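You operate a simulated robot arm through the tools that you are given. There is no shell and no other tool.

The job below is to be done with a simulated robot arm. You get a single attempt, and the scene is never put back.

Task
Wipe the ink off the long roller and put its cover back.
Fine: set the cardboard cover on the trestle while you work; use the red rag and put it back; leave the stand locked. What is to be rubbed or washed off counts as gone when no trace of it is left.

The check looks at the end state, three seconds after you hand in, the way a careful person would. Anything else that was tipped, shoved, dropped, spilled or broken makes it a failure. A push-on lid holds only when it is set on centred and level and pressed home; a screw cap is set on level and turned clockwise until tight.

Robot
A 6-joint arm with a two-finger gripper, fixed in place. Base frame: the origin is on the floor under the middle of its stand, x ahead of it, y to its left, z up. Readings come in mm, rad, newtons and seconds.
It reaches about 1417 mm from its shoulder. Its first joint turns from -2.897 to 2.897 rad. Payload 3.43 kg.
The TCP is the grasp point between the finger pads, 20 mm short of the fingertips. In the tool frame z runs along the fingers and y along their closing line. The gripper opens to 190 mm; its body begins 248 mm behind the TCP.
Orientation is told as [roll, pitch, yaw] about the base's x, y, z axes, in that order, counted from this pose: with the fingers straight down and closing along the base's y, the tool's x points along the base's -x, its y along +y and its z along -z.

Tools
- The arm moves only by the tool drive_tool. Its argument "commands" is a list of rows, each a list of 7 numbers: the shift along the tool's x, y, z in units of 30 mm (1.0 is 30 mm), then the turn, a rotation vector about the tool's x, y, z in units of 8 degrees (1.0 is 8 degrees), then the opening in per cent of the stroke, from 0 (shut) to 100 (fully open). In form: [[dx, dy, dz, wx, wy, wz, fingers], ...]. A call has 1 to 20 rows; each row shifts and turns the commanded pose from where the row before left it, along the tool's axes as they then stand. A call with a number of a shift or a turn outside -1 to 1 is refused whole. Rows are played at 5 a second. More than 50 mm and 0.15 rad between two rows, or a gripper value outside its range, and nothing of the call is played. Where a pose cannot be reached the arm comes as near as it can. A force on the tool above 40 N (or 10 N above the force at the start of the call, whichever is more), or a blocked arm, ends the call early, and 0.2 s more pass. The fingers move at their own pace (about 153 mm/s each) and stop on an object; they squeeze with about 33 N. The grip force told is the motor's: it shows also when the fingers shut on nothing. Time passes only in rows, and 0.2 s behind the last, so rows that do not move let the fingers close. It gives the time, the measured TCP pose, the force on the tool (base axes), the opening and the grip force at its end, in the units of the frame above (readings bear some noise), with the torque about the TCP (base axes, N m) and any sound that the robot's microphone picked up.
- Cameras (640 x 400 px; columns grow to the right, rows downward): "scene" is fixed at [402.2, 649.1, 1562.9]; the picture's right is [-0.96, -0.27, 0.00], its down [-0.19, 0.65, -0.73] and it looks along [0.20, -0.71, -0.68] (base axes); focal length 315 px, centre (320, 200). "wrist" rides on the gripper at [70, -8, -288] in the tool frame; the picture's right is [0.12, 0.99, 0.00], its down [-0.96, 0.12, -0.25] and it looks along [-0.25, 0.03, 0.97] (tool axes); focal length 261 px, centre (320, 200). There is no depth. A picture from a camera that has moved, and an enlarged one, comes with that camera's place and axes in the base frame and with its lens.
- capture(camera): a new picture of that camera. It takes no simulated time.
- lift_body(by): moves the trunk up (or, below 0, down) by that many mm; the arm rides with it, the base frame stays. It gives what a move gives, with no picture.
- inspect(camera, box): a new picture of the part [left, top, right, bottom] of that camera's present view, enlarged. It takes no simulated time.
- job_done(): hands the job in; it is judged then, once.

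Nothing tells you positions but the pictures and the camera data. Unless the task says otherwise, let go and move clear before handing in.

The tools are called after "Request:" by a JSON object that holds its "fn" and its "kwargs". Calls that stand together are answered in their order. drive_tool: Moves the arm, as the interface text tells. Its arguments: {"type":"object","properties":{"commands":{"type":"array","items":{"type":"array","items":{"type":"number"}}}},"required":["commands"]} The other tools are called the same way: lift_body (by) moves the trunk up or down; capture (camera) takes a picture; inspect (camera, box) takes an enlarged picture of a part of a camera's view; job_done () hands the job in.

At the start:

```text
clock: 0.0
tool_pos: [607.5, -26.9, 1134.7]
tcp_rot: [0.002, -0.001, -0.001]
force: [-0.7, 0.6, 1.0]
wrist_torque: [0.01, -0.01, 0.02]
opening: 190.0
grasp_force: 0.0
trunk travel left (down, up): [-200.0, 240.0]
```

scene: 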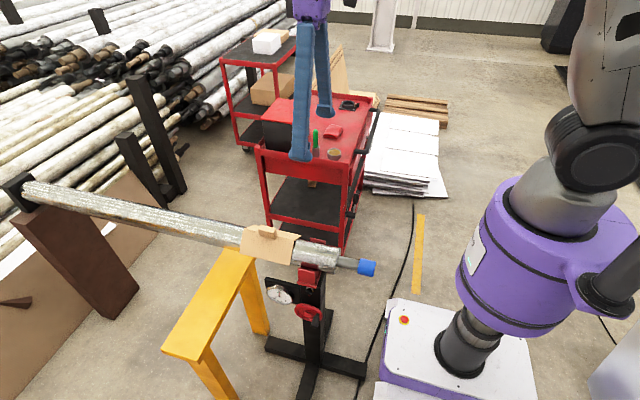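
wrist: 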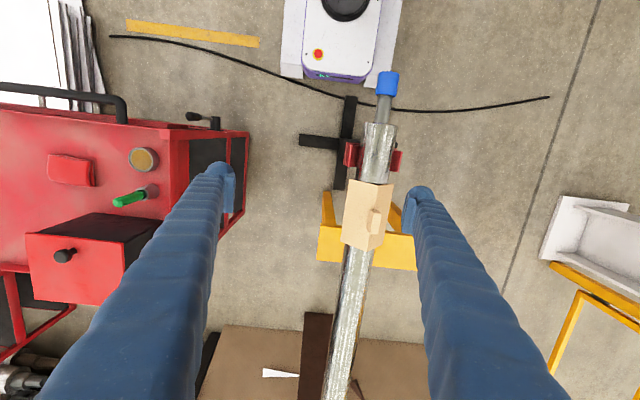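

I see a long pipe-like roller on a stand (blue cap end, red lock knob), a cardboard cover over it, a yellow trestle below, and a red cart with a red rag. I'll look closer before moving.

Request:
{"fn": "inspect", "kwargs": {"camera": "scene", "box": [200, 200, 400, 325]}}

Request:
{"fn": "inspect", "kwargs": {"camera": "scene", "box": [240, 80, 400, 180]}}

Request:
{"fn": "inspect", "kwargs": {"camera": "wrist", "box": [280, 60, 440, 160]}}

Request:
{"fn": "inspect", "kwargs": {"camera": "wrist", "box": [280, 160, 440, 260]}}

Request:
{"fn": "inspect", "kwargs": {"camera": "wrist", "box": [0, 100, 240, 250]}}

```text
3.20 times, centred on (300, 262) of scene
camera zoom: at [402.2, 649.1, 1562.9], right [-0.96, -0.27, 0.0], down [-0.19, 0.65, -0.73], along [0.2, -0.71, -0.68], focal length 1009 px, centre (384, 0)
```

zoom: 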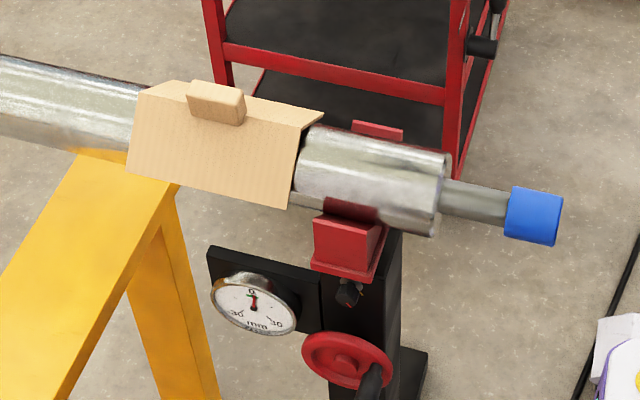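

```text
4.00 times, centred on (320, 130) of scene
camera zoom: at [402.2, 649.1, 1562.9], right [-0.96, -0.27, 0.0], down [-0.19, 0.65, -0.73], along [0.2, -0.71, -0.68], focal length 1262 px, centre (320, 480)
```

zoom: 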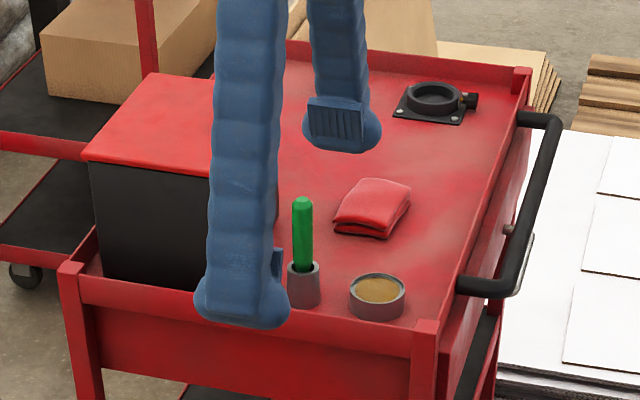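

```text
4.00 times, centred on (360, 110) of wrist
camera zoom: at [537.9, -35.3, 1422.5], right [-0.12, 0.99, 0.0], down [0.96, 0.12, 0.25], along [0.25, 0.03, -0.97], focal length 1043 px, centre (160, 560)
```

zoom: 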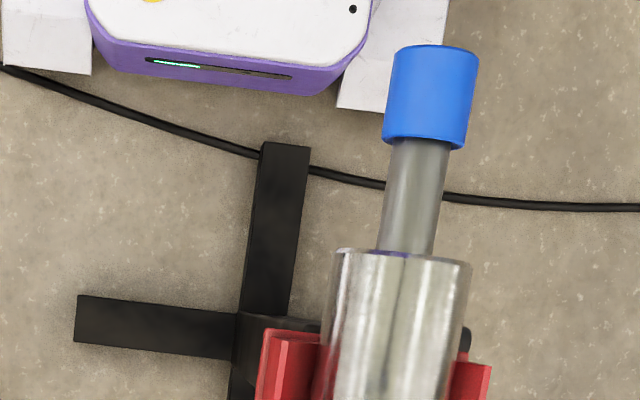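

```text
4.00 times, centred on (360, 210) of wrist
camera zoom: at [537.9, -35.3, 1422.5], right [-0.12, 0.99, 0.0], down [0.96, 0.12, 0.25], along [0.25, 0.03, -0.97], focal length 1043 px, centre (160, 160)
```

zoom: 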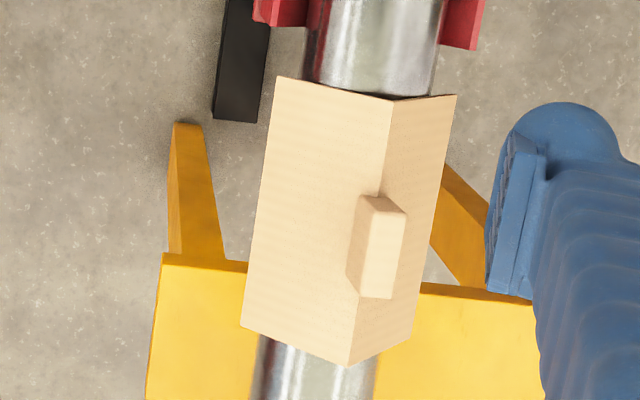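

```text
2.67 times, centred on (120, 175) of wrist
camera zoom: at [537.9, -35.3, 1422.5], right [-0.12, 0.99, 0.0], down [0.96, 0.12, 0.25], along [0.25, 0.03, -0.97], focal length 695 px, centre (853, 267)
```

zoom: 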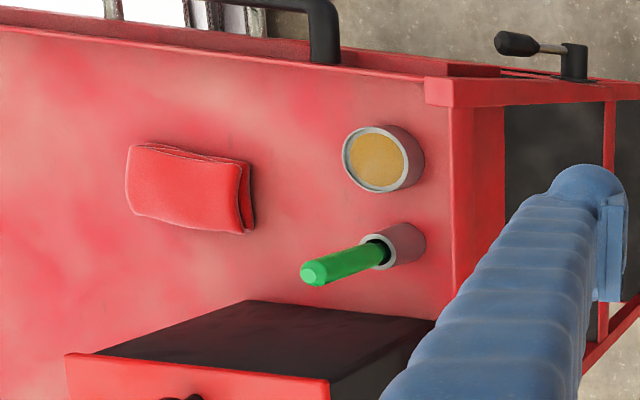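

The cover is a tent-shaped piece with a small grip block on its ridge, around (712, 105, 880). The roller axis is near z=808, the trestle top near z=577, and the rag near (696, -611, 803). I'll zoom in more on the block and the lock.

Request:
{"fn": "inspect", "kwargs": {"camera": "wrist", "box": [335, 175, 399, 255]}}

Request:
{"fn": "inspect", "kwargs": {"camera": "scene", "box": [235, 215, 315, 265]}}

Request:
{"fn": "inspect", "kwargs": {"camera": "scene", "box": [260, 250, 380, 325]}}

Request:
{"fn": "inspect", "kwargs": {"camera": "scene", "box": [0, 150, 240, 300]}}

Request:
{"fn": "inspect", "kwargs": {"camera": "wrist", "box": [240, 240, 480, 400]}}

```text
5.00 times, centred on (367, 215) of wrist
camera zoom: at [537.9, -35.3, 1422.5], right [-0.12, 0.99, 0.0], down [0.96, 0.12, 0.25], along [0.25, 0.03, -0.97], focal length 1303 px, centre (85, 125)
```

zoom: 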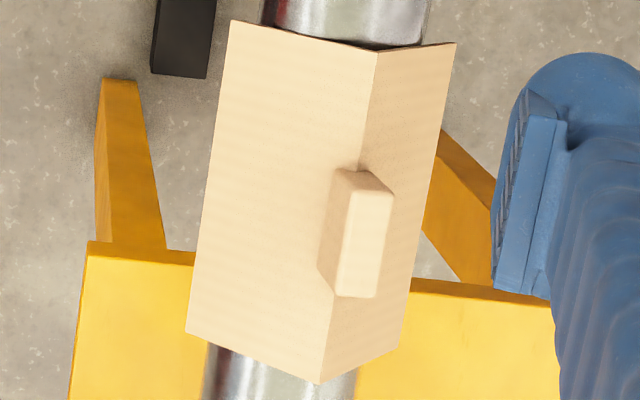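

```text
8.00 times, centred on (275, 240) of scene
camera zoom: at [402.2, 649.1, 1562.9], right [-0.96, -0.27, 0.0], down [-0.19, 0.65, -0.73], along [0.2, -0.71, -0.68], focal length 2524 px, centre (680, -120)
```

zoom: 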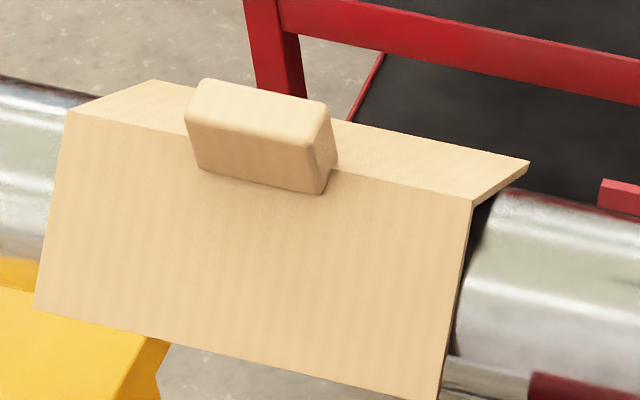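

```text
5.33 times, centred on (320, 288) of scene
camera zoom: at [402.2, 649.1, 1562.9], right [-0.96, -0.27, 0.0], down [-0.19, 0.65, -0.73], along [0.2, -0.71, -0.68], focal length 1682 px, centre (320, -267)
```

zoom: 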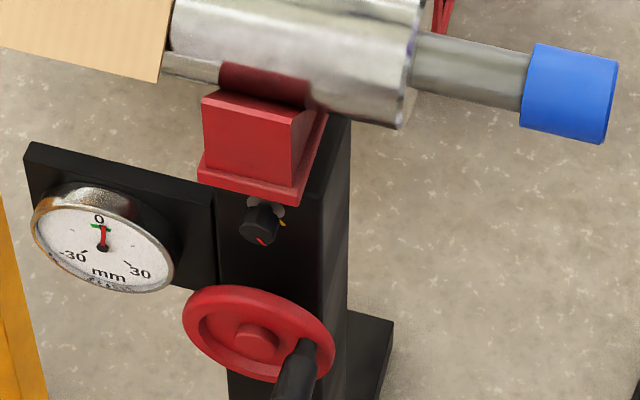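

```text
2.67 times, centred on (120, 225) of scene
camera zoom: at [402.2, 649.1, 1562.9], right [-0.96, -0.27, 0.0], down [-0.19, 0.65, -0.73], along [0.2, -0.71, -0.68], focal length 841 px, centre (853, 133)
```

zoom: 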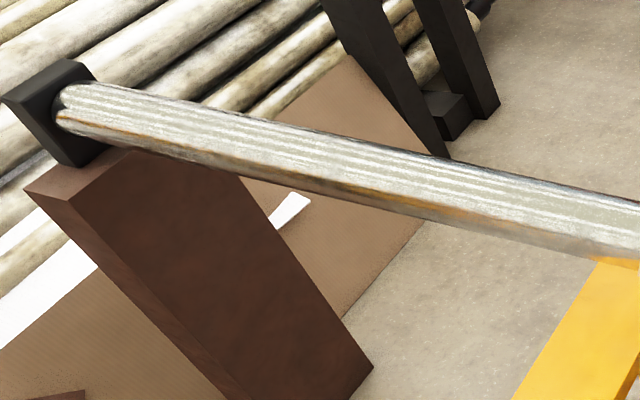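

```text
2.50 times, centred on (360, 320) of wrist
camera zoom: at [537.9, -35.3, 1422.5], right [-0.12, 0.99, 0.0], down [0.96, 0.12, 0.25], along [0.25, 0.03, -0.97], focal length 652 px, centre (220, -100)
```

zoom: 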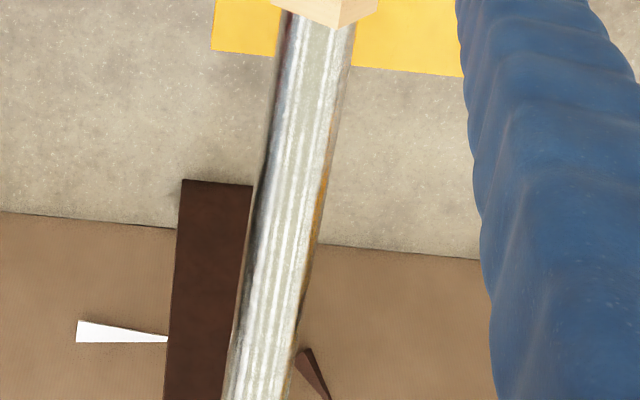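

The roller looks clean where I can see it, so the ink is probably under the cover. I'll zoom in on the stand's lock knob and dial.

Request:
{"fn": "inspect", "kwargs": {"camera": "scene", "box": [296, 282, 328, 302]}}

Request:
{"fn": "inspect", "kwargs": {"camera": "scene", "box": [260, 280, 300, 305]}}

Request:
{"fn": "inspect", "kwargs": {"camera": "scene", "box": [270, 90, 390, 165]}}

```text
16.00 times, centred on (312, 292) of scene
camera zoom: at [402.2, 649.1, 1562.9], right [-0.96, -0.27, 0.0], down [-0.19, 0.65, -0.73], along [0.2, -0.71, -0.68], focal length 5047 px, centre (448, -1272)
```

zoom: 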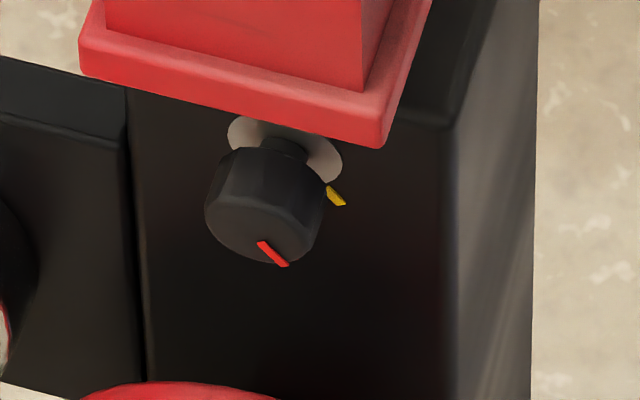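

```text
16.00 times, centred on (280, 292) of scene
camera zoom: at [402.2, 649.1, 1562.9], right [-0.96, -0.27, 0.0], down [-0.19, 0.65, -0.73], along [0.2, -0.71, -0.68], focal length 5047 px, centre (960, -1280)
```

zoom: 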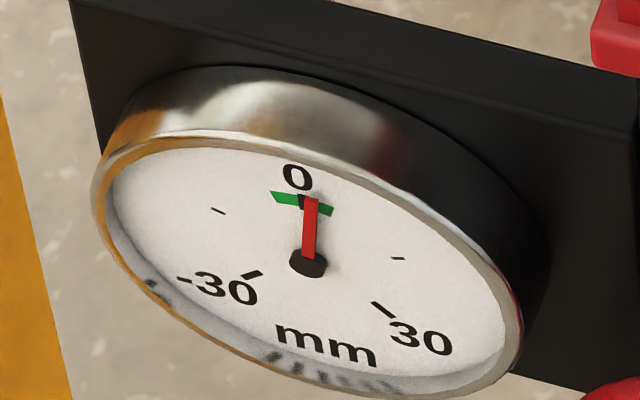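

```text
5.33 times, centred on (330, 128) of scene
camera zoom: at [402.2, 649.1, 1562.9], right [-0.96, -0.27, 0.0], down [-0.19, 0.65, -0.73], along [0.2, -0.71, -0.68], focal length 1682 px, centre (267, 587)
```

zoom: 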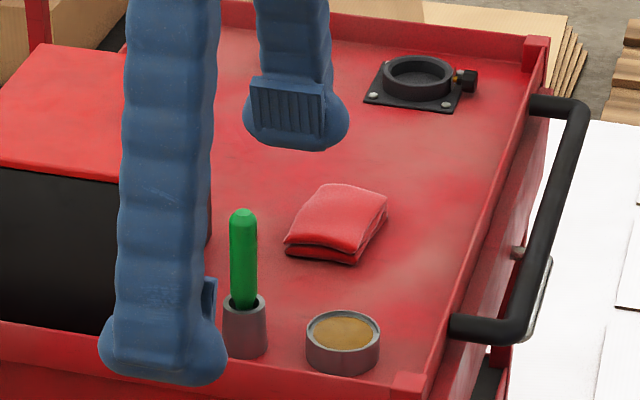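

The block top is near (711, 106, 893) and the ridge near z=863. I'll move above the block, part-close the fingers, and look again.

Request:
{"fn": "drive_tool", "kwargs": {"commands": [[-0.69, 0.889, 0.9, 0, 0, 0, 45], [-0.69, 0.889, 0.9, 0, 0, 0, 45], [-0.69, 0.889, 0.9, 0, 0, 0, 45], [-0.69, 0.889, 0.9, 0, 0, 0, 45], [-0.69, 0.889, 0.9, 0, 0, 0, 45], [0, 0, 0, 0, 0, 0, 45], [0, 0, 0, 0, 0, 0, 45]]}}

Request:
{"fn": "capture", "kwargs": {"camera": "wrist"}}

Request:
{"fn": "capture", "kwargs": {"camera": "scene"}}

```text
clock: 1.6
tool_pos: [713.9, 103.7, 1000.4]
tcp_rot: [-0.001, -0.002, -0.001]
force: [-0.7, -0.3, -0.2]
wrist_torque: [0.04, 0.0, -0.02]
opening: 85.4
grasp_force: 0.0
trunk travel left (down, up): [-200.0, 240.0]
```

```text
taken
camera wrist: at [643.4, 95.2, 1287.4], right [-0.12, 0.99, 0.0], down [0.96, 0.12, 0.25], along [0.24, 0.03, -0.97], focal length 261 px, centre (320, 200)
```

wrist: 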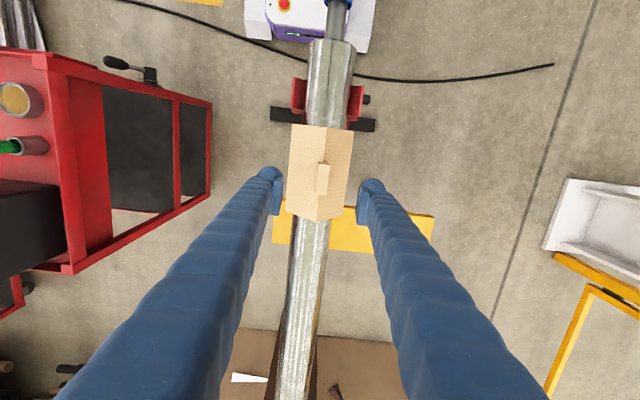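

```text
taken
```

scene: 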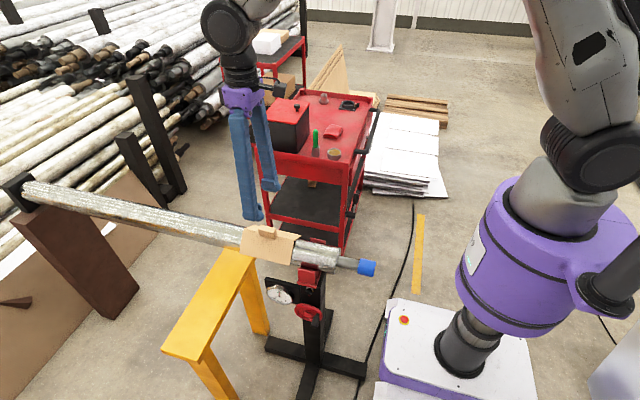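

The gripper is above the block. I'll zoom in to refine the block position.

Request:
{"fn": "inspect", "kwargs": {"camera": "wrist", "box": [272, 150, 368, 210]}}

Request:
{"fn": "inspect", "kwargs": {"camera": "scene", "box": [210, 180, 338, 260]}}

```text
6.67 times, centred on (320, 180) of wrist
camera zoom: at [643.4, 95.2, 1287.4], right [-0.12, 0.99, 0.0], down [0.96, 0.12, 0.25], along [0.24, 0.03, -0.97], focal length 1738 px, centre (320, 333)
```

zoom: 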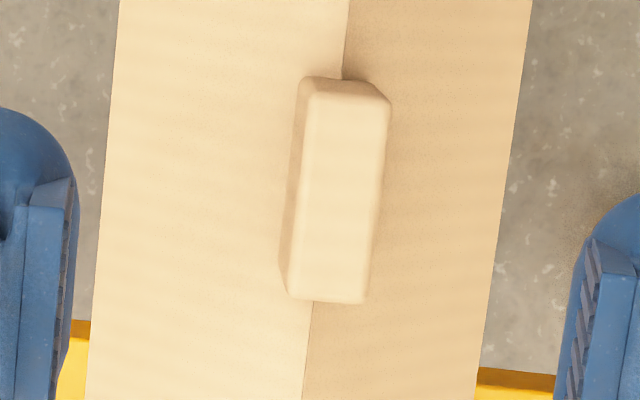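

```text
5.00 times, centred on (274, 220) of scene
camera zoom: at [402.2, 649.1, 1562.9], right [-0.96, -0.27, 0.0], down [-0.19, 0.65, -0.73], along [0.2, -0.71, -0.68], focal length 1577 px, centre (550, 100)
```

zoom: 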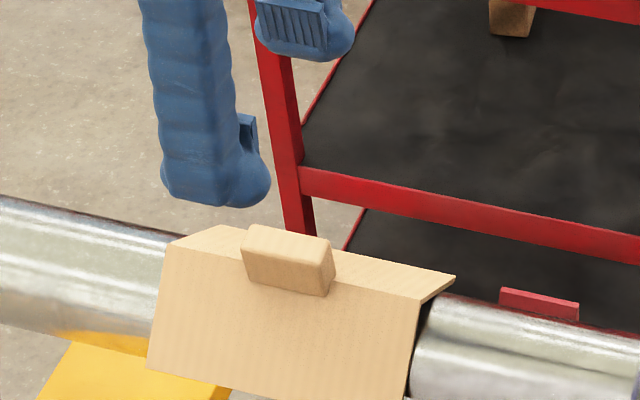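

The block is about 5 mm further in +y and yawed about +0.02 rad. I'll align, descend and grip the block.

Request:
{"fn": "drive_tool", "kwargs": {"commands": [[0.07, 0.163, 0, 0, 0, -0.14, 45], [0, 0, 0.95, 0, 0, 0, 45], [0, 0, 0.95, 0, 0, 0, 45], [0, 0, 0.95, 0, 0, 0, 45], [0, 0, 0.95, 0, 0, 0, 45], [0, 0, 0, 0, 0, 0, 45]]}}

Request:
{"fn": "capture", "kwargs": {"camera": "wrist"}}

Request:
{"fn": "inspect", "kwargs": {"camera": "scene", "box": [210, 180, 338, 260]}}

```text
clock: 3.0
tool_pos: [710.3, 112.2, 886.8]
tcp_rot: [0.0, 0.0, 0.02]
force: [-0.4, 0.7, -0.7]
wrist_torque: [-0.02, 0.05, 0.01]
opening: 85.3
grasp_force: 0.1
trunk travel left (down, up): [-200.0, 240.0]
```

```text
taken
camera wrist: at [641.5, 102.5, 1174.2], right [-0.14, 0.99, 0.0], down [0.96, 0.13, 0.25], along [0.24, 0.03, -0.97], focal length 261 px, centre (320, 200)
```

wrist: 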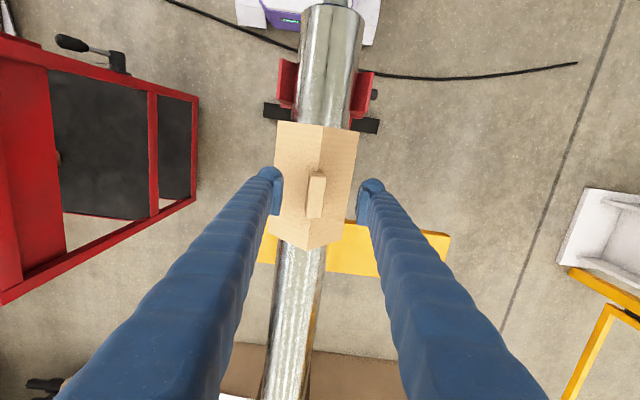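

```text
5.00 times, centred on (274, 220) of scene
camera zoom: at [402.2, 649.1, 1562.9], right [-0.96, -0.27, 0.0], down [-0.19, 0.65, -0.73], along [0.2, -0.71, -0.68], focal length 1577 px, centre (550, 100)
```

zoom: 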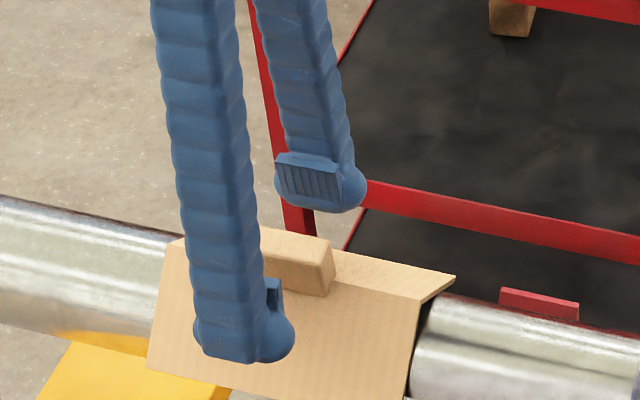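

The block is slightly left of the finger midpoint. I'll zoom in to centre it.

Request:
{"fn": "inspect", "kwargs": {"camera": "wrist", "box": [256, 160, 384, 240]}}

```text
5.00 times, centred on (320, 200) of wrist
camera zoom: at [641.5, 102.5, 1174.2], right [-0.14, 0.99, 0.0], down [0.96, 0.13, 0.25], along [0.24, 0.03, -0.97], focal length 1303 px, centre (320, 200)
```

zoom: 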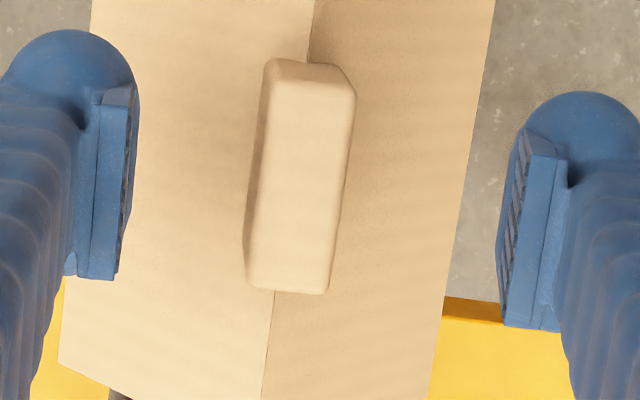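

I'll make the small correction and close on the block.

Request:
{"fn": "drive_tool", "kwargs": {"commands": [[0.15, -0.09, 0.1, 0, 0, 0, 45], [0, 0, 0, 0, 0, 0, 45], [0, 0, 0, 0, 0, 0, 0], [0, 0, 0, 0, 0, 0, 0], [0, 0, 0, 0, 0, 0, 0], [0, 0, 0, 0, 0, 0, 0]]}}

Request:
{"fn": "capture", "kwargs": {"camera": "wrist"}}

Request:
{"fn": "inspect", "kwargs": {"camera": "scene", "box": [210, 180, 338, 260]}}

```text
clock: 4.4
tool_pos: [705.7, 108.6, 884.5]
tcp_rot: [0.001, 0.0, 0.019]
force: [-0.3, -0.7, 3.4]
wrist_torque: [-0.14, -0.17, -0.47]
opening: 18.8
grasp_force: 33.1
trunk travel left (down, up): [-200.0, 240.0]
```

```text
taken
camera wrist: at [636.0, 98.9, 1170.7], right [-0.14, 0.99, 0.0], down [0.96, 0.13, 0.25], along [0.24, 0.03, -0.97], focal length 261 px, centre (320, 200)
```

wrist: 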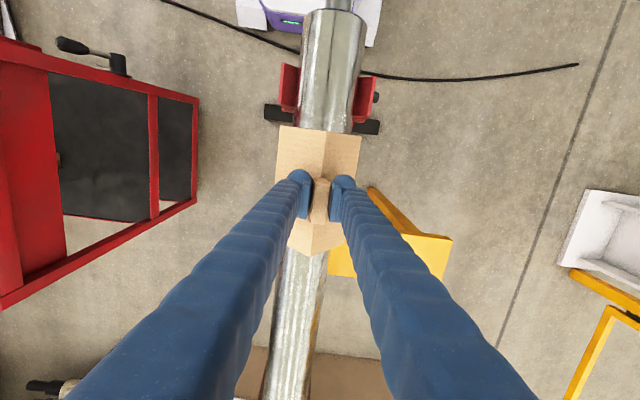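

```text
5.00 times, centred on (274, 220) of scene
camera zoom: at [402.2, 649.1, 1562.9], right [-0.96, -0.27, 0.0], down [-0.19, 0.65, -0.73], along [0.2, -0.71, -0.68], focal length 1577 px, centre (550, 100)
```

zoom: 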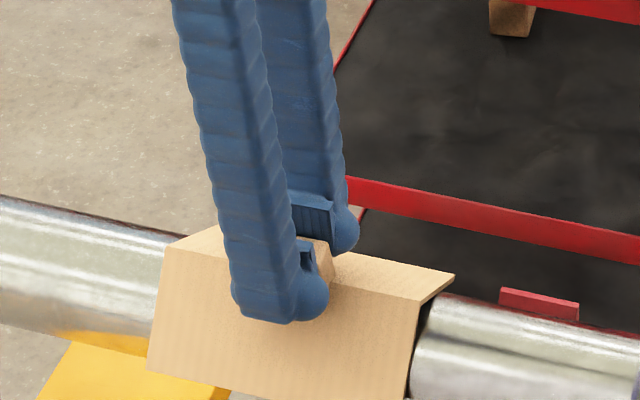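

Gripped, with the opening at 19 mm. I'll lift straight up slowly.

Request:
{"fn": "drive_tool", "kwargs": {"commands": [[0, 0, -0.3, 0, 0, 0, 0], [0, 0, -0.5, 0, 0, 0, 0], [0, 0, -0.7, 0, 0, 0, 0], [0, 0, -1, 0, 0, 0, 0], [0, 0, -1, 0, 0, 0, 0], [0, 0, -1, 0, 0, 0, 0], [0, 0, -0.5, 0, 0, 0, 0], [0, 0, 0, 0, 0, 0, 0]]}}

Request:
{"fn": "capture", "kwargs": {"camera": "wrist"}}

Request:
{"fn": "inspect", "kwargs": {"camera": "scene", "box": [170, 160, 362, 280]}}

```text
clock: 6.2
tool_pos: [705.7, 107.6, 1032.6]
tcp_rot: [0.0, 0.001, 0.019]
force: [-0.4, 1.0, -0.5]
wrist_torque: [-0.02, 0.01, 0.0]
opening: 18.9
grasp_force: 32.7
trunk travel left (down, up): [-200.0, 240.0]
```

```text
taken
camera wrist: at [635.4, 98.0, 1320.6], right [-0.14, 0.99, 0.0], down [0.96, 0.13, 0.25], along [0.24, 0.03, -0.97], focal length 261 px, centre (320, 200)
```

wrist: 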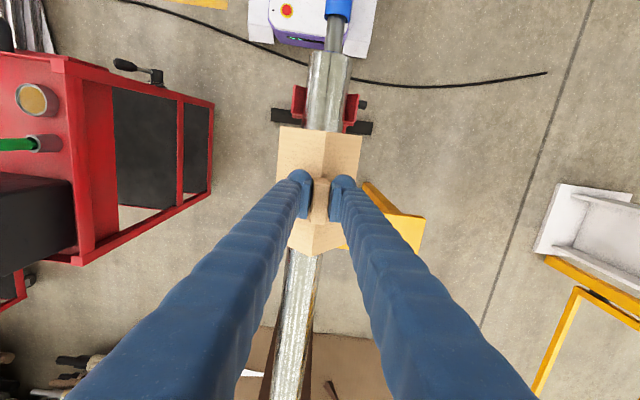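

```text
3.33 times, centred on (266, 220) of scene
camera zoom: at [402.2, 649.1, 1562.9], right [-0.96, -0.27, 0.0], down [-0.19, 0.65, -0.73], along [0.2, -0.71, -0.68], focal length 1052 px, centre (500, 133)
```

zoom: 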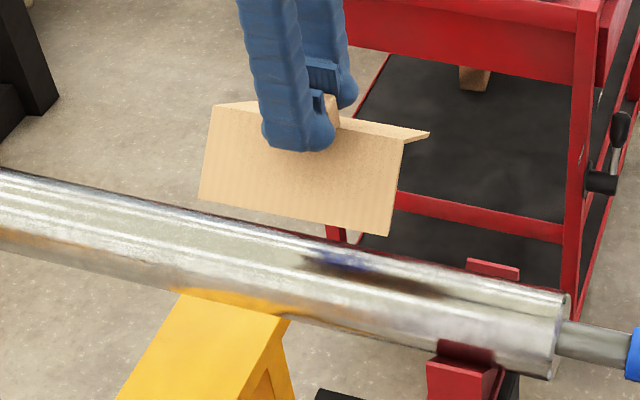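

Now the ink is visible: a blue blot on top of the roller, under where the cover sat. I'll carry the cover over to above the free part of the trestle.

Request:
{"fn": "drive_tool", "kwargs": {"commands": [[-0.4, 0.35, 0, 0, 0, 0, 0], [-0.8, 0.7, 0, 0, 0, 0, 0], [-0.9, 0.76, 0, 0, 0, 0, 0], [-0.9, 0.76, 0, 0, 0, 0, 0], [-0.9, 0.76, 0, 0, 0, 0, 0], [-0.9, 0.76, 0, 0, 0, 0, 0], [-0.9, 0.76, 0, 0, 0, 0, 0], [-0.6, 0.45, 0, 0, 0, 0, 0], [-0.19, 0.147, 0, 0, 0, 0, 0], [0, 0, 0, 0, 0, 0, 0]]}}

Request:
{"fn": "capture", "kwargs": {"camera": "wrist"}}

Request:
{"fn": "capture", "kwargs": {"camera": "scene"}}

Request:
{"fn": "inspect", "kwargs": {"camera": "scene", "box": [240, 210, 336, 270]}}

```text
clock: 8.4
tool_pos: [896.8, 275.5, 1033.0]
tcp_rot: [-0.001, 0.0, 0.02]
force: [0.5, -0.8, 0.2]
wrist_torque: [0.01, 0.02, 0.0]
opening: 18.7
grasp_force: 33.2
trunk travel left (down, up): [-200.0, 240.0]
```

```text
taken
camera wrist: at [827.3, 266.2, 1320.1], right [-0.14, 0.99, 0.0], down [0.96, 0.13, 0.25], along [0.24, 0.03, -0.97], focal length 261 px, centre (320, 200)
```

wrist: 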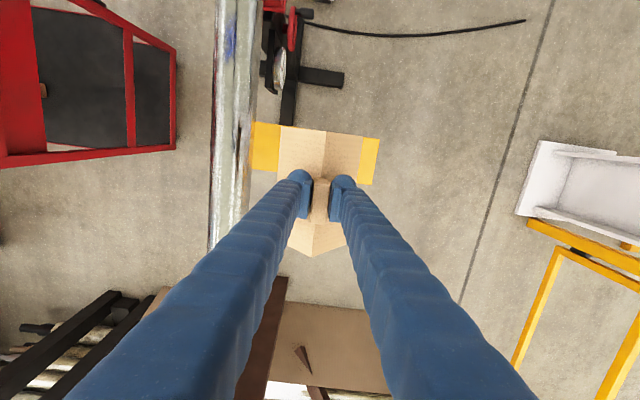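

```text
taken
```

scene: 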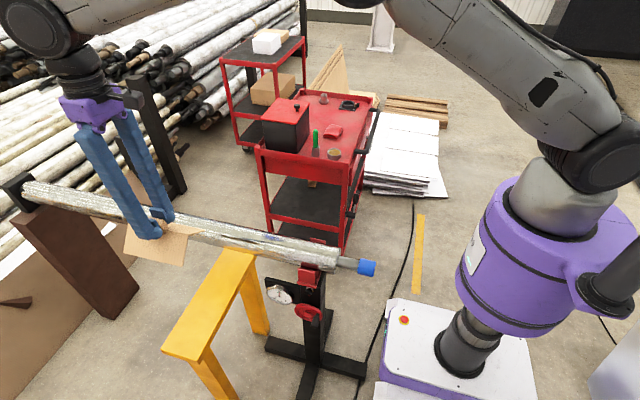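

```text
6.67 times, centred on (288, 240) of scene
camera zoom: at [402.2, 649.1, 1562.9], right [-0.96, -0.27, 0.0], down [-0.19, 0.65, -0.73], along [0.2, -0.71, -0.68], focal length 2103 px, centre (533, -67)
```

zoom: 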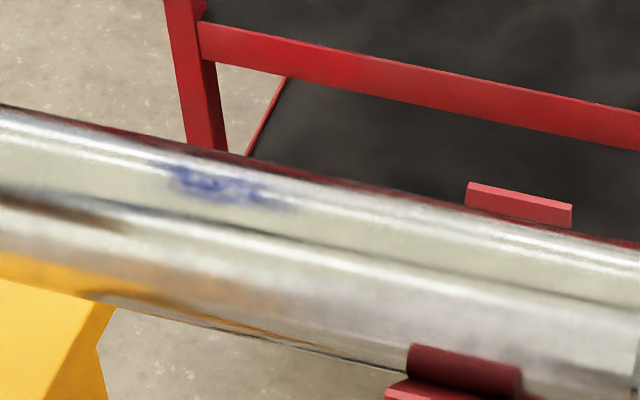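

I'll zoom in on the trestle corners to measure its top more precisely before setting the cover down.

Request:
{"fn": "inspect", "kwargs": {"camera": "wrist", "box": [240, 100, 400, 200]}}

Request:
{"fn": "inspect", "kwargs": {"camera": "scene", "box": [140, 240, 300, 340]}}

Request:
{"fn": "inspect", "kwargs": {"camera": "scene", "box": [140, 300, 300, 400]}}

```text
4.00 times, centred on (320, 150) of wrist
camera zoom: at [827.3, 266.2, 1320.1], right [-0.14, 0.99, 0.0], down [0.96, 0.13, 0.25], along [0.24, 0.03, -0.97], focal length 1043 px, centre (320, 400)
```

zoom: 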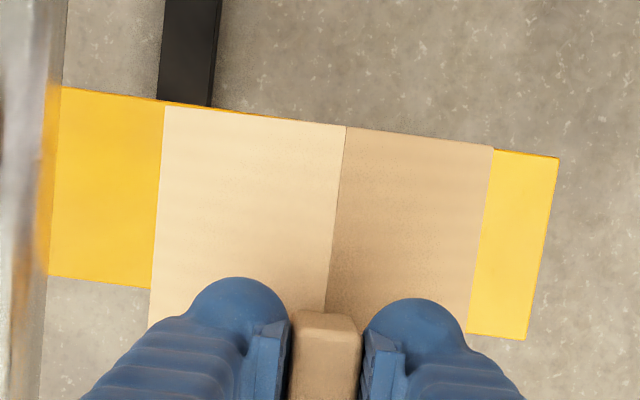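

```text
4.00 times, centred on (220, 290) of scene
camera zoom: at [402.2, 649.1, 1562.9], right [-0.96, -0.27, 0.0], down [-0.19, 0.65, -0.73], along [0.2, -0.71, -0.68], focal length 1262 px, centre (720, -160)
```

zoom: 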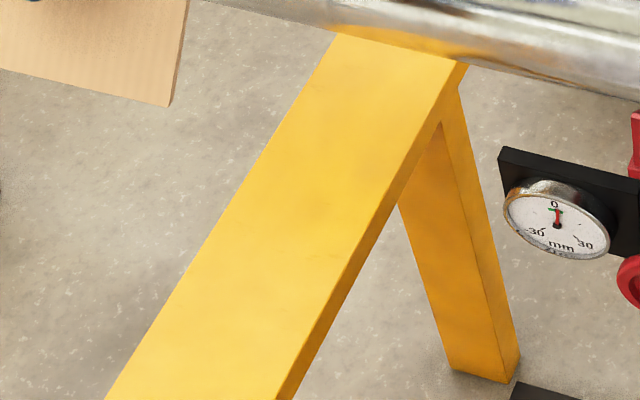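

```text
4.00 times, centred on (220, 350) of scene
camera zoom: at [402.2, 649.1, 1562.9], right [-0.96, -0.27, 0.0], down [-0.19, 0.65, -0.73], along [0.2, -0.71, -0.68], focal length 1262 px, centre (720, -400)
```

zoom: 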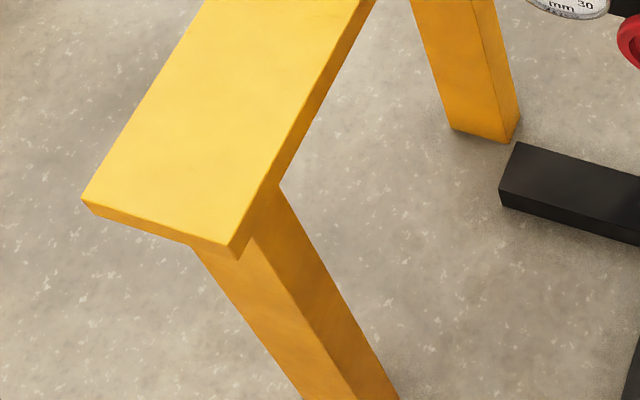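

The trestle top works out at z≈648, x 814–933, y 0–414. I'll shift back about 29 mm in x to centre on it and descend to just above.

Request:
{"fn": "drive_tool", "kwargs": {"commands": [[0.5, 0, 0.5, 0, 0, 0, 0], [0.46, 0, 1, 0, 0, 0, 0], [0, 0, 1, 0, 0, 0, 0], [0, 0, 1, 0, 0, 0, 0], [0, 0, 1, 0, 0, 0, 0], [0, 0, 1, 0, 0, 0, 0], [0, 0, 1, 0, 0, 0, 0], [0, 0, 1, 0, 0, 0, 0], [0, 0, 1, 0, 0, 0, 0], [0, 0, 0.8, 0, 0, 0, 0], [0, 0, 0, 0, 0, 0, 0]]}}

Request:
{"fn": "capture", "kwargs": {"camera": "wrist"}}

Request:
{"fn": "inspect", "kwargs": {"camera": "scene", "box": [120, 220, 280, 320]}}

```text
clock: 10.8
tool_pos: [867.5, 273.8, 757.2]
tcp_rot: [0.0, 0.002, 0.019]
force: [-0.4, -0.3, -0.5]
wrist_torque: [-0.01, 0.01, 0.07]
opening: 18.6
grasp_force: 32.9
trunk travel left (down, up): [-200.0, 240.0]
```

```text
taken
camera wrist: at [798.3, 265.1, 1044.4], right [-0.14, 0.99, 0.0], down [0.96, 0.13, 0.25], along [0.24, 0.03, -0.97], focal length 261 px, centre (320, 200)
```

wrist: 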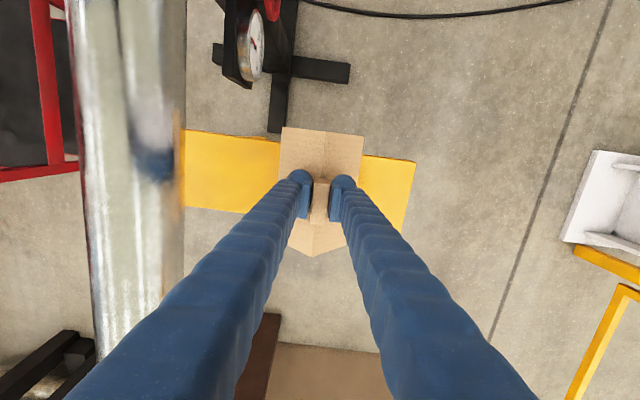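

```text
4.00 times, centred on (200, 270) of scene
camera zoom: at [402.2, 649.1, 1562.9], right [-0.96, -0.27, 0.0], down [-0.19, 0.65, -0.73], along [0.2, -0.71, -0.68], focal length 1262 px, centre (800, -80)
```

zoom: 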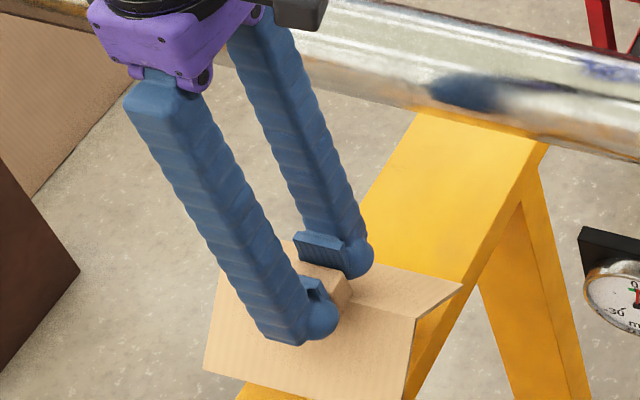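

It is centred over the trestle. I'll lower most of the rest, then creep down while watching the force.

Request:
{"fn": "drive_tool", "kwargs": {"commands": [[0, 0, 0.4, 0, 0, 0, 0], [0, 0, 0.3, 0, 0, 0, 0], [0, 0, 0.15, 0, 0, 0, 0], [0, 0, 0, 0, 0, 0, 0]]}}

Request:
{"fn": "drive_tool", "kwargs": {"commands": [[0, 0, 0.07, 0, 0, 0, 0], [0, 0, 0, 0, 0, 0, 0]]}}

Request:
{"fn": "drive_tool", "kwargs": {"commands": [[0, 0, 0.07, 0, 0, 0, 0], [0, 0, 0, 0, 0, 0, 0]]}}

Request:
{"fn": "inspect", "kwargs": {"camera": "scene", "box": [140, 250, 268, 330]}}

```text
clock: 11.8
tool_pos: [869.1, 275.1, 729.3]
tcp_rot: [0.0, 0.003, 0.02]
force: [0.2, 0.2, -0.5]
wrist_torque: [-0.01, 0.0, 0.0]
opening: 18.4
grasp_force: 32.8
trunk travel left (down, up): [-200.0, 240.0]
```

```text
clock: 12.4
tool_pos: [867.7, 274.8, 726.8]
tcp_rot: [0.0, 0.002, 0.02]
force: [0.2, -0.1, 0.7]
wrist_torque: [0.02, 0.01, 0.01]
opening: 18.6
grasp_force: 33.1
trunk travel left (down, up): [-200.0, 240.0]
```

```text
clock: 13.0
tool_pos: [868.0, 276.7, 724.4]
tcp_rot: [0.0, 0.001, 0.019]
force: [0.1, 0.2, -1.4]
wrist_torque: [0.02, -0.02, -0.02]
opening: 18.3
grasp_force: 32.8
trunk travel left (down, up): [-200.0, 240.0]
```

```text
5.00 times, centred on (204, 290) of scene
camera zoom: at [402.2, 649.1, 1562.9], right [-0.96, -0.27, 0.0], down [-0.19, 0.65, -0.73], along [0.2, -0.71, -0.68], focal length 1577 px, centre (900, -250)
```

zoom: 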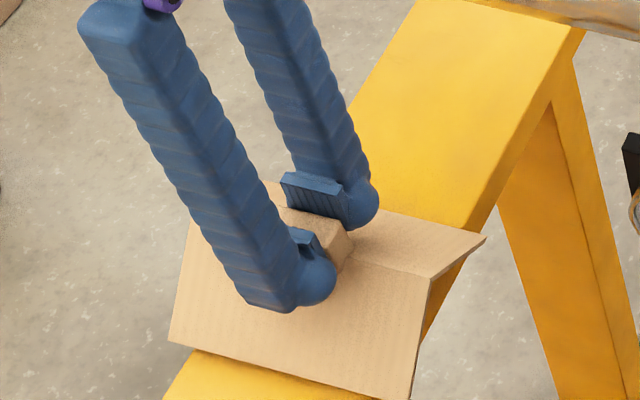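

It looks close to contact. I'll continue in 1.5 mm steps.

Request:
{"fn": "drive_tool", "kwargs": {"commands": [[0, 0, 0.05, 0, 0, 0, 0], [0, 0, 0, 0, 0, 0, 0]]}}

Request:
{"fn": "drive_tool", "kwargs": {"commands": [[0, 0, 0.05, 0, 0, 0, 0], [0, 0, 0, 0, 0, 0, 0]]}}

Request:
{"fn": "drive_tool", "kwargs": {"commands": [[0, 0, 0.05, 0, 0, 0, 0], [0, 0, 0, 0, 0, 0, 0]]}}

```text
clock: 13.6
tool_pos: [867.0, 276.1, 723.3]
tcp_rot: [0.001, 0.001, 0.019]
force: [0.5, -0.5, -0.7]
wrist_torque: [0.0, 0.0, 0.03]
opening: 18.8
grasp_force: 33.3
trunk travel left (down, up): [-200.0, 240.0]
```

```text
clock: 14.2
tool_pos: [868.0, 275.4, 721.9]
tcp_rot: [0.0, 0.001, 0.019]
force: [-0.3, -0.5, -0.1]
wrist_torque: [-0.02, -0.02, -0.02]
opening: 18.4
grasp_force: 32.8
trunk travel left (down, up): [-200.0, 240.0]
```

```text
clock: 14.8
tool_pos: [867.5, 275.7, 719.9]
tcp_rot: [0.0, 0.001, 0.018]
force: [-0.5, -0.5, -0.8]
wrist_torque: [0.0, 0.01, 0.04]
opening: 18.5
grasp_force: 33.4
trunk travel left (down, up): [-200.0, 240.0]
```

Request:
{"fn": "drive_tool", "kwargs": {"commands": [[0, 0, 0.05, 0, 0, 0, 0], [0, 0, 0, 0, 0, 0, 0]]}}

Request:
{"fn": "drive_tool", "kwargs": {"commands": [[0, 0, 0.05, 0, 0, 0, 0], [0, 0, 0, 0, 0, 0, 0]]}}

Request:
{"fn": "inspect", "kwargs": {"camera": "scene", "box": [160, 280, 256, 340]}}

Request:
{"fn": "inspect", "kwargs": {"camera": "wrist", "box": [240, 120, 400, 220]}}

```text
clock: 15.4
tool_pos: [866.1, 274.0, 718.5]
tcp_rot: [0.001, 0.004, 0.018]
force: [-0.2, 0.0, -1.2]
wrist_torque: [0.03, 0.01, 0.02]
opening: 18.6
grasp_force: 32.8
trunk travel left (down, up): [-200.0, 240.0]
```

```text
clock: 16.0
tool_pos: [867.0, 275.0, 717.0]
tcp_rot: [0.001, 0.002, 0.019]
force: [-0.6, 0.6, -1.2]
wrist_torque: [-0.04, 0.0, 0.01]
opening: 18.9
grasp_force: 32.6
trunk travel left (down, up): [-200.0, 240.0]
```

```text
6.67 times, centred on (208, 310) of scene
camera zoom: at [402.2, 649.1, 1562.9], right [-0.96, -0.27, 0.0], down [-0.19, 0.65, -0.73], along [0.2, -0.71, -0.68], focal length 2103 px, centre (1067, -533)
```

zoom: 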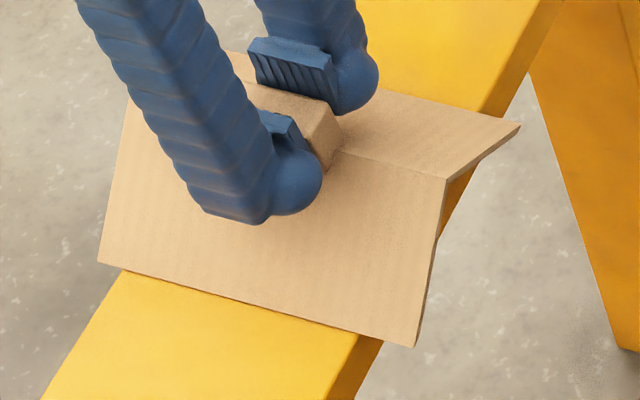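

```text
4.00 times, centred on (320, 170) of wrist
camera zoom: at [797.4, 265.5, 1004.4], right [-0.14, 0.99, 0.0], down [0.96, 0.13, 0.25], along [0.24, 0.03, -0.97], focal length 1043 px, centre (320, 320)
```

zoom: 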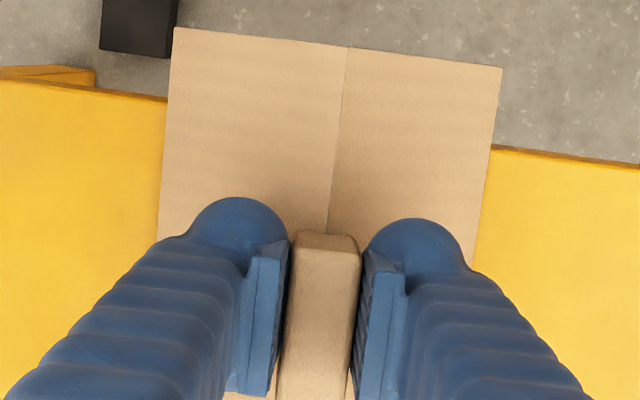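

No contact yet, though the centring is good. I'll keep creeping down.

Request:
{"fn": "drive_tool", "kwargs": {"commands": [[0, 0, 0.05, 0, 0, 0, 0], [0, 0, 0, 0, 0, 0, 0]]}}

Request:
{"fn": "drive_tool", "kwargs": {"commands": [[0, 0, 0.05, 0, 0, 0, 0], [0, 0, 0, 0, 0, 0, 0]]}}

Request:
{"fn": "drive_tool", "kwargs": {"commands": [[0, 0, 0.05, 0, 0, 0, 0], [0, 0, 0, 0, 0, 0, 0]]}}

```text
clock: 16.6
tool_pos: [866.5, 275.7, 715.6]
tcp_rot: [-0.001, 0.0, 0.02]
force: [-0.5, -0.1, 2.5]
wrist_torque: [0.08, -0.17, -0.06]
opening: 18.6
grasp_force: 33.0
trunk travel left (down, up): [-200.0, 240.0]
```

```text
clock: 17.2
tool_pos: [868.4, 274.5, 714.5]
tcp_rot: [0.001, 0.001, 0.017]
force: [-0.8, -1.5, 6.3]
wrist_torque: [0.13, -0.24, -0.08]
opening: 18.5
grasp_force: 32.7
trunk travel left (down, up): [-200.0, 240.0]
```

```text
clock: 17.8
tool_pos: [868.4, 274.7, 715.4]
tcp_rot: [0.0, 0.0, 0.02]
force: [-2.9, -4.0, 19.0]
wrist_torque: [-0.08, 0.23, -0.04]
opening: 18.6
grasp_force: 33.4
trunk travel left (down, up): [-200.0, 240.0]
```

Contact at TCP z≈715. I'll relieve the pressure slightly, then open.

Request:
{"fn": "drive_tool", "kwargs": {"commands": [[0, 0, -0.06, 0, 0, 0, 0], [0, 0, 0, 0, 0, 0, 0]]}}

Request:
{"fn": "drive_tool", "kwargs": {"commands": [[0, 0, 0, 0, 0, 0, 14], [0, 0, 0, 0, 0, 0, 30], [0, 0, 0, 0, 0, 0, 45], [0, 0, 0, 0, 0, 0, 45]]}}

Request:
{"fn": "inspect", "kwargs": {"camera": "scene", "box": [160, 280, 256, 340]}}

Request:
{"fn": "capture", "kwargs": {"camera": "wrist"}}

```text
clock: 18.4
tool_pos: [867.2, 274.3, 714.0]
tcp_rot: [0.0, -0.001, 0.019]
force: [1.6, -3.9, 11.2]
wrist_torque: [-0.02, -0.26, -0.03]
opening: 18.5
grasp_force: 32.6
trunk travel left (down, up): [-200.0, 240.0]
```

```text
clock: 19.4
tool_pos: [866.9, 274.1, 713.7]
tcp_rot: [0.001, 0.001, 0.02]
force: [0.3, -0.7, 0.3]
wrist_torque: [0.02, -0.02, 0.02]
opening: 85.6
grasp_force: 0.0
trunk travel left (down, up): [-200.0, 240.0]
```

```text
6.67 times, centred on (208, 310) of scene
camera zoom: at [402.2, 649.1, 1562.9], right [-0.96, -0.27, 0.0], down [-0.19, 0.65, -0.73], along [0.2, -0.71, -0.68], focal length 2103 px, centre (1067, -533)
```

zoom: 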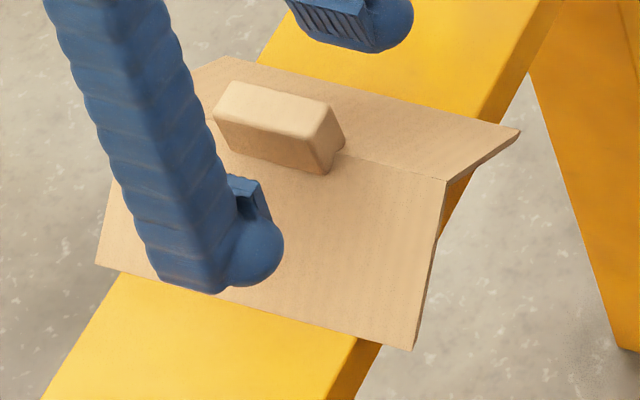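

```text
taken
camera wrist: at [797.9, 264.9, 1000.9], right [-0.14, 0.99, 0.0], down [0.96, 0.13, 0.25], along [0.24, 0.03, -0.97], focal length 261 px, centre (320, 200)
```

wrist: 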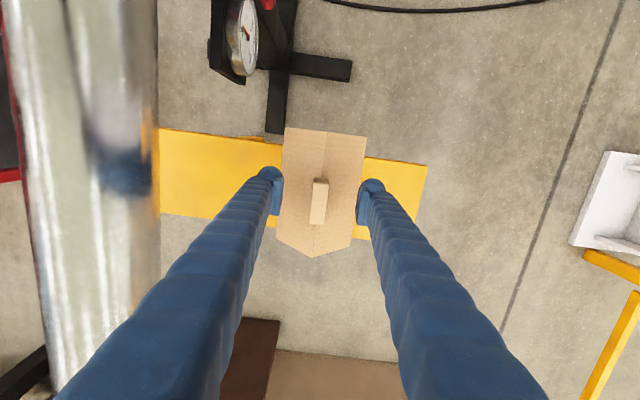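

The cover sits stably on the trestle. I'll rise clear and look at the ink and the rag.

Request:
{"fn": "drive_tool", "kwargs": {"commands": [[0, 0, -0.5, 0, 0, 0, 45], [0, 0, -1, 0, 0, 0, 45], [0, 0, -1, 0, 0, 0, 45], [0, 0, -1, 0, 0, 0, 45], [0, 0, -1, 0, 0, 0, 45], [0, 0, -1, 0, 0, 0, 45], [0, 0, -1, 0, 0, 0, 45], [0, 0, -1, 0, 0, 0, 45], [0, 0, -1, 0, 0, 0, 45], [0, 0, -1, 0, 0, 0, 45], [0, 0, -1, 0, 0, 0, 45], [0, 0, -1, 0, 0, 0, 45], [0, 0, -1, 0, 0, 0, 45], [0, 0, 0, 0, 0, 0.14, 45]]}}

Request:
{"fn": "capture", "kwargs": {"camera": "wrist"}}

Request:
{"fn": "capture", "kwargs": {"camera": "scene"}}

Request:
{"fn": "inspect", "kwargs": {"camera": "scene", "box": [240, 210, 336, 270]}}

```text
clock: 22.4
tool_pos: [868.3, 273.8, 1087.2]
tcp_rot: [0.0, 0.001, 0.001]
force: [0.6, 0.1, -0.4]
wrist_torque: [0.03, 0.0, -0.03]
opening: 85.4
grasp_force: 0.0
trunk travel left (down, up): [-200.0, 240.0]
```

```text
taken
camera wrist: at [797.7, 266.4, 1375.8], right [-0.12, 0.99, 0.0], down [0.96, 0.12, 0.25], along [0.24, 0.03, -0.97], focal length 261 px, centre (320, 200)
```

wrist: 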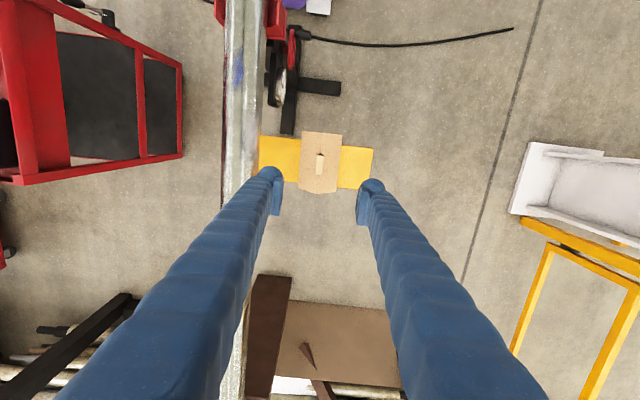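

```text
taken
```

scene: 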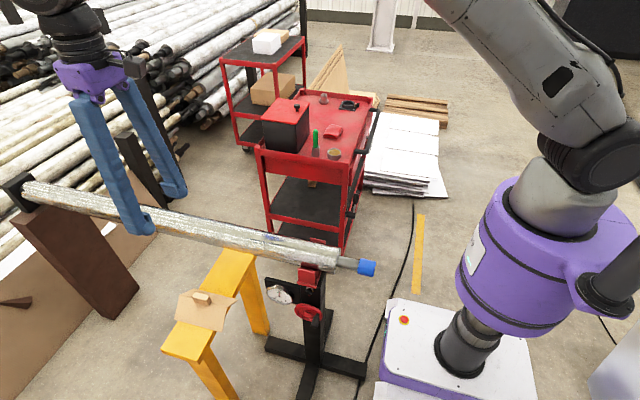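

```text
6.67 times, centred on (288, 240) of scene
camera zoom: at [402.2, 649.1, 1562.9], right [-0.96, -0.27, 0.0], down [-0.19, 0.65, -0.73], along [0.2, -0.71, -0.68], focal length 2103 px, centre (533, -67)
```

zoom: 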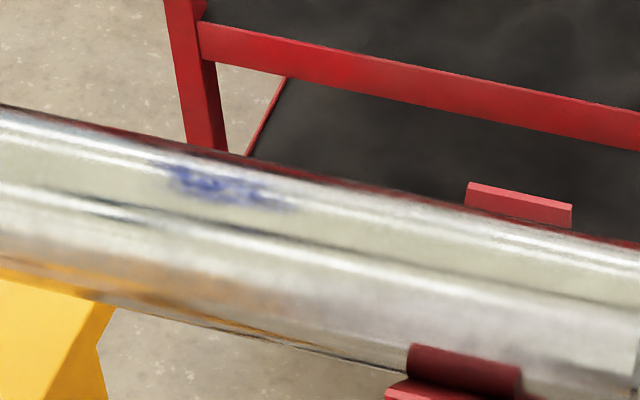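

I'll move over the roller on the way to get a top view of the ink.

Request:
{"fn": "drive_tool", "kwargs": {"commands": [[0.8, -0.83, 0, 0, 0, 0, 45], [0.8, -0.83, 0, 0, 0, 0, 45], [0.8, -0.83, 0, 0, 0, 0, 45], [0.8, -0.83, 0, 0, 0, 0, 45], [0.8, -0.83, 0, 0, 0, 0, 45], [0.8, -0.83, 0, 0, 0, 0, 45], [0.8, -0.83, 0, 0, 0, 0, 45], [0, 0, 0, 0, 0, 0, 45]]}}

Request:
{"fn": "capture", "kwargs": {"camera": "wrist"}}

Request:
{"fn": "inspect", "kwargs": {"camera": "wrist", "box": [256, 140, 384, 220]}}

```text
clock: 24.2
tool_pos: [697.4, 99.5, 1090.0]
tcp_rot: [0.001, 0.002, -0.001]
force: [0.5, -1.3, 0.8]
wrist_torque: [0.1, -0.05, -0.04]
opening: 85.7
grasp_force: 0.0
trunk travel left (down, up): [-200.0, 240.0]
```

```text
taken
camera wrist: at [627.8, 91.3, 1377.3], right [-0.12, 0.99, 0.0], down [0.96, 0.12, 0.25], along [0.24, 0.03, -0.97], focal length 261 px, centre (320, 200)
```

wrist: 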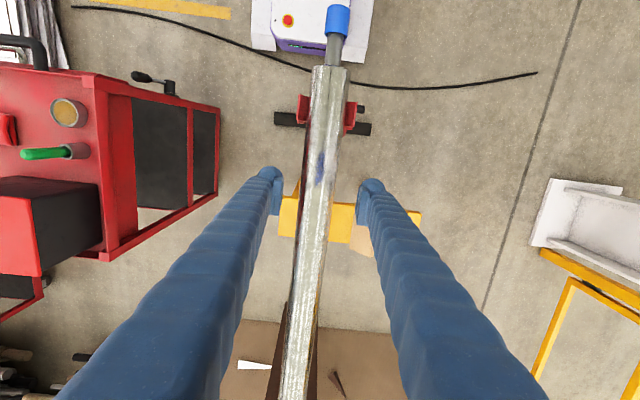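

```text
5.00 times, centred on (320, 180) of wrist
camera zoom: at [627.8, 91.3, 1377.3], right [-0.12, 0.99, 0.0], down [0.96, 0.12, 0.25], along [0.24, 0.03, -0.97], focal length 1303 px, centre (320, 300)
```

zoom: 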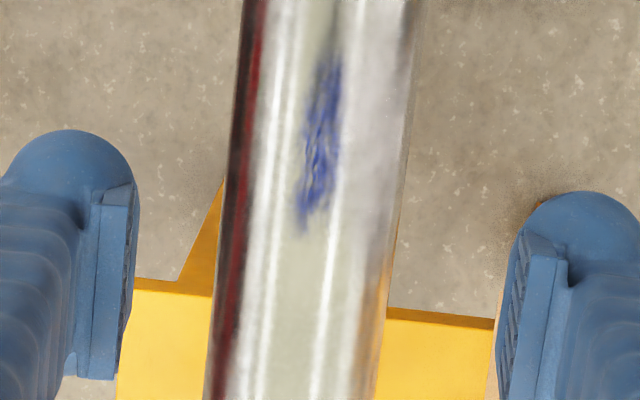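

The ink spans about x 655–735, y 91–110 on the crown (z≈847). Next I'll go over to the rag.

Request:
{"fn": "drive_tool", "kwargs": {"commands": [[0, -0.6, 0, 0, 0, 0, 45], [0, -1, 0, 0, 0, 0, 45], [0, -1, 0, 0, 0, 0, 45], [0, -1, 0, 0, 0, 0, 45], [0, -1, 0, 0, 0, 0, 45], [0, -1, 0, 0, 0, 0, 45], [0, -1, 0, 0, 0, 0, 45], [0, -1, 0, 0, 0, 0, 45], [0, -1, 0, 0, 0, 0, 45], [0, -1, 0, 0, 0, 0, 45], [0, -1, 0, 0, 0, 0, 45], [0, -1, 0, 0, 0, 0, 45], [0, -1, 0, 0, 0, 0, 45], [0, 0, 0, 0, 0, 0, 45]]}}

Request:
{"fn": "capture", "kwargs": {"camera": "wrist"}}

Request:
{"fn": "capture", "kwargs": {"camera": "scene"}}

```text
clock: 27.2
tool_pos: [701.2, -275.7, 1089.3]
tcp_rot: [-0.002, -0.001, -0.001]
force: [-0.1, -0.5, -0.1]
wrist_torque: [0.1, -0.04, -0.07]
opening: 85.8
grasp_force: 0.0
trunk travel left (down, up): [-200.0, 240.0]
```

```text
taken
camera wrist: at [630.9, -283.9, 1376.7], right [-0.12, 0.99, 0.0], down [0.96, 0.12, 0.25], along [0.25, 0.03, -0.97], focal length 261 px, centre (320, 200)
```

wrist: 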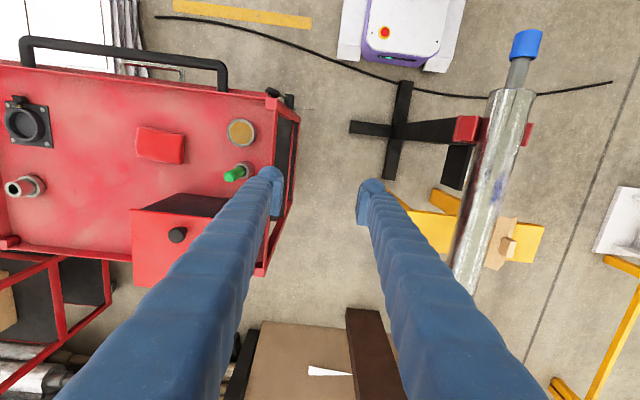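

```text
taken
```

scene: 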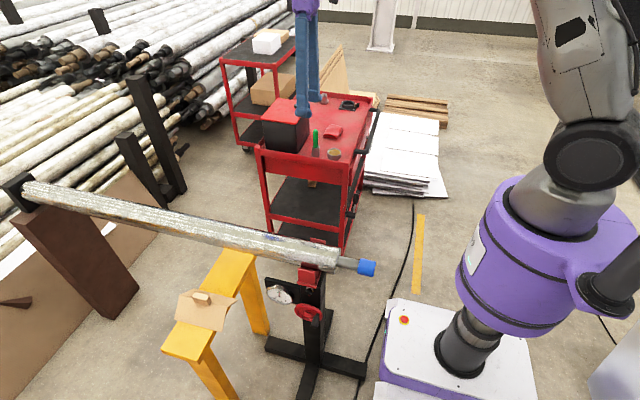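

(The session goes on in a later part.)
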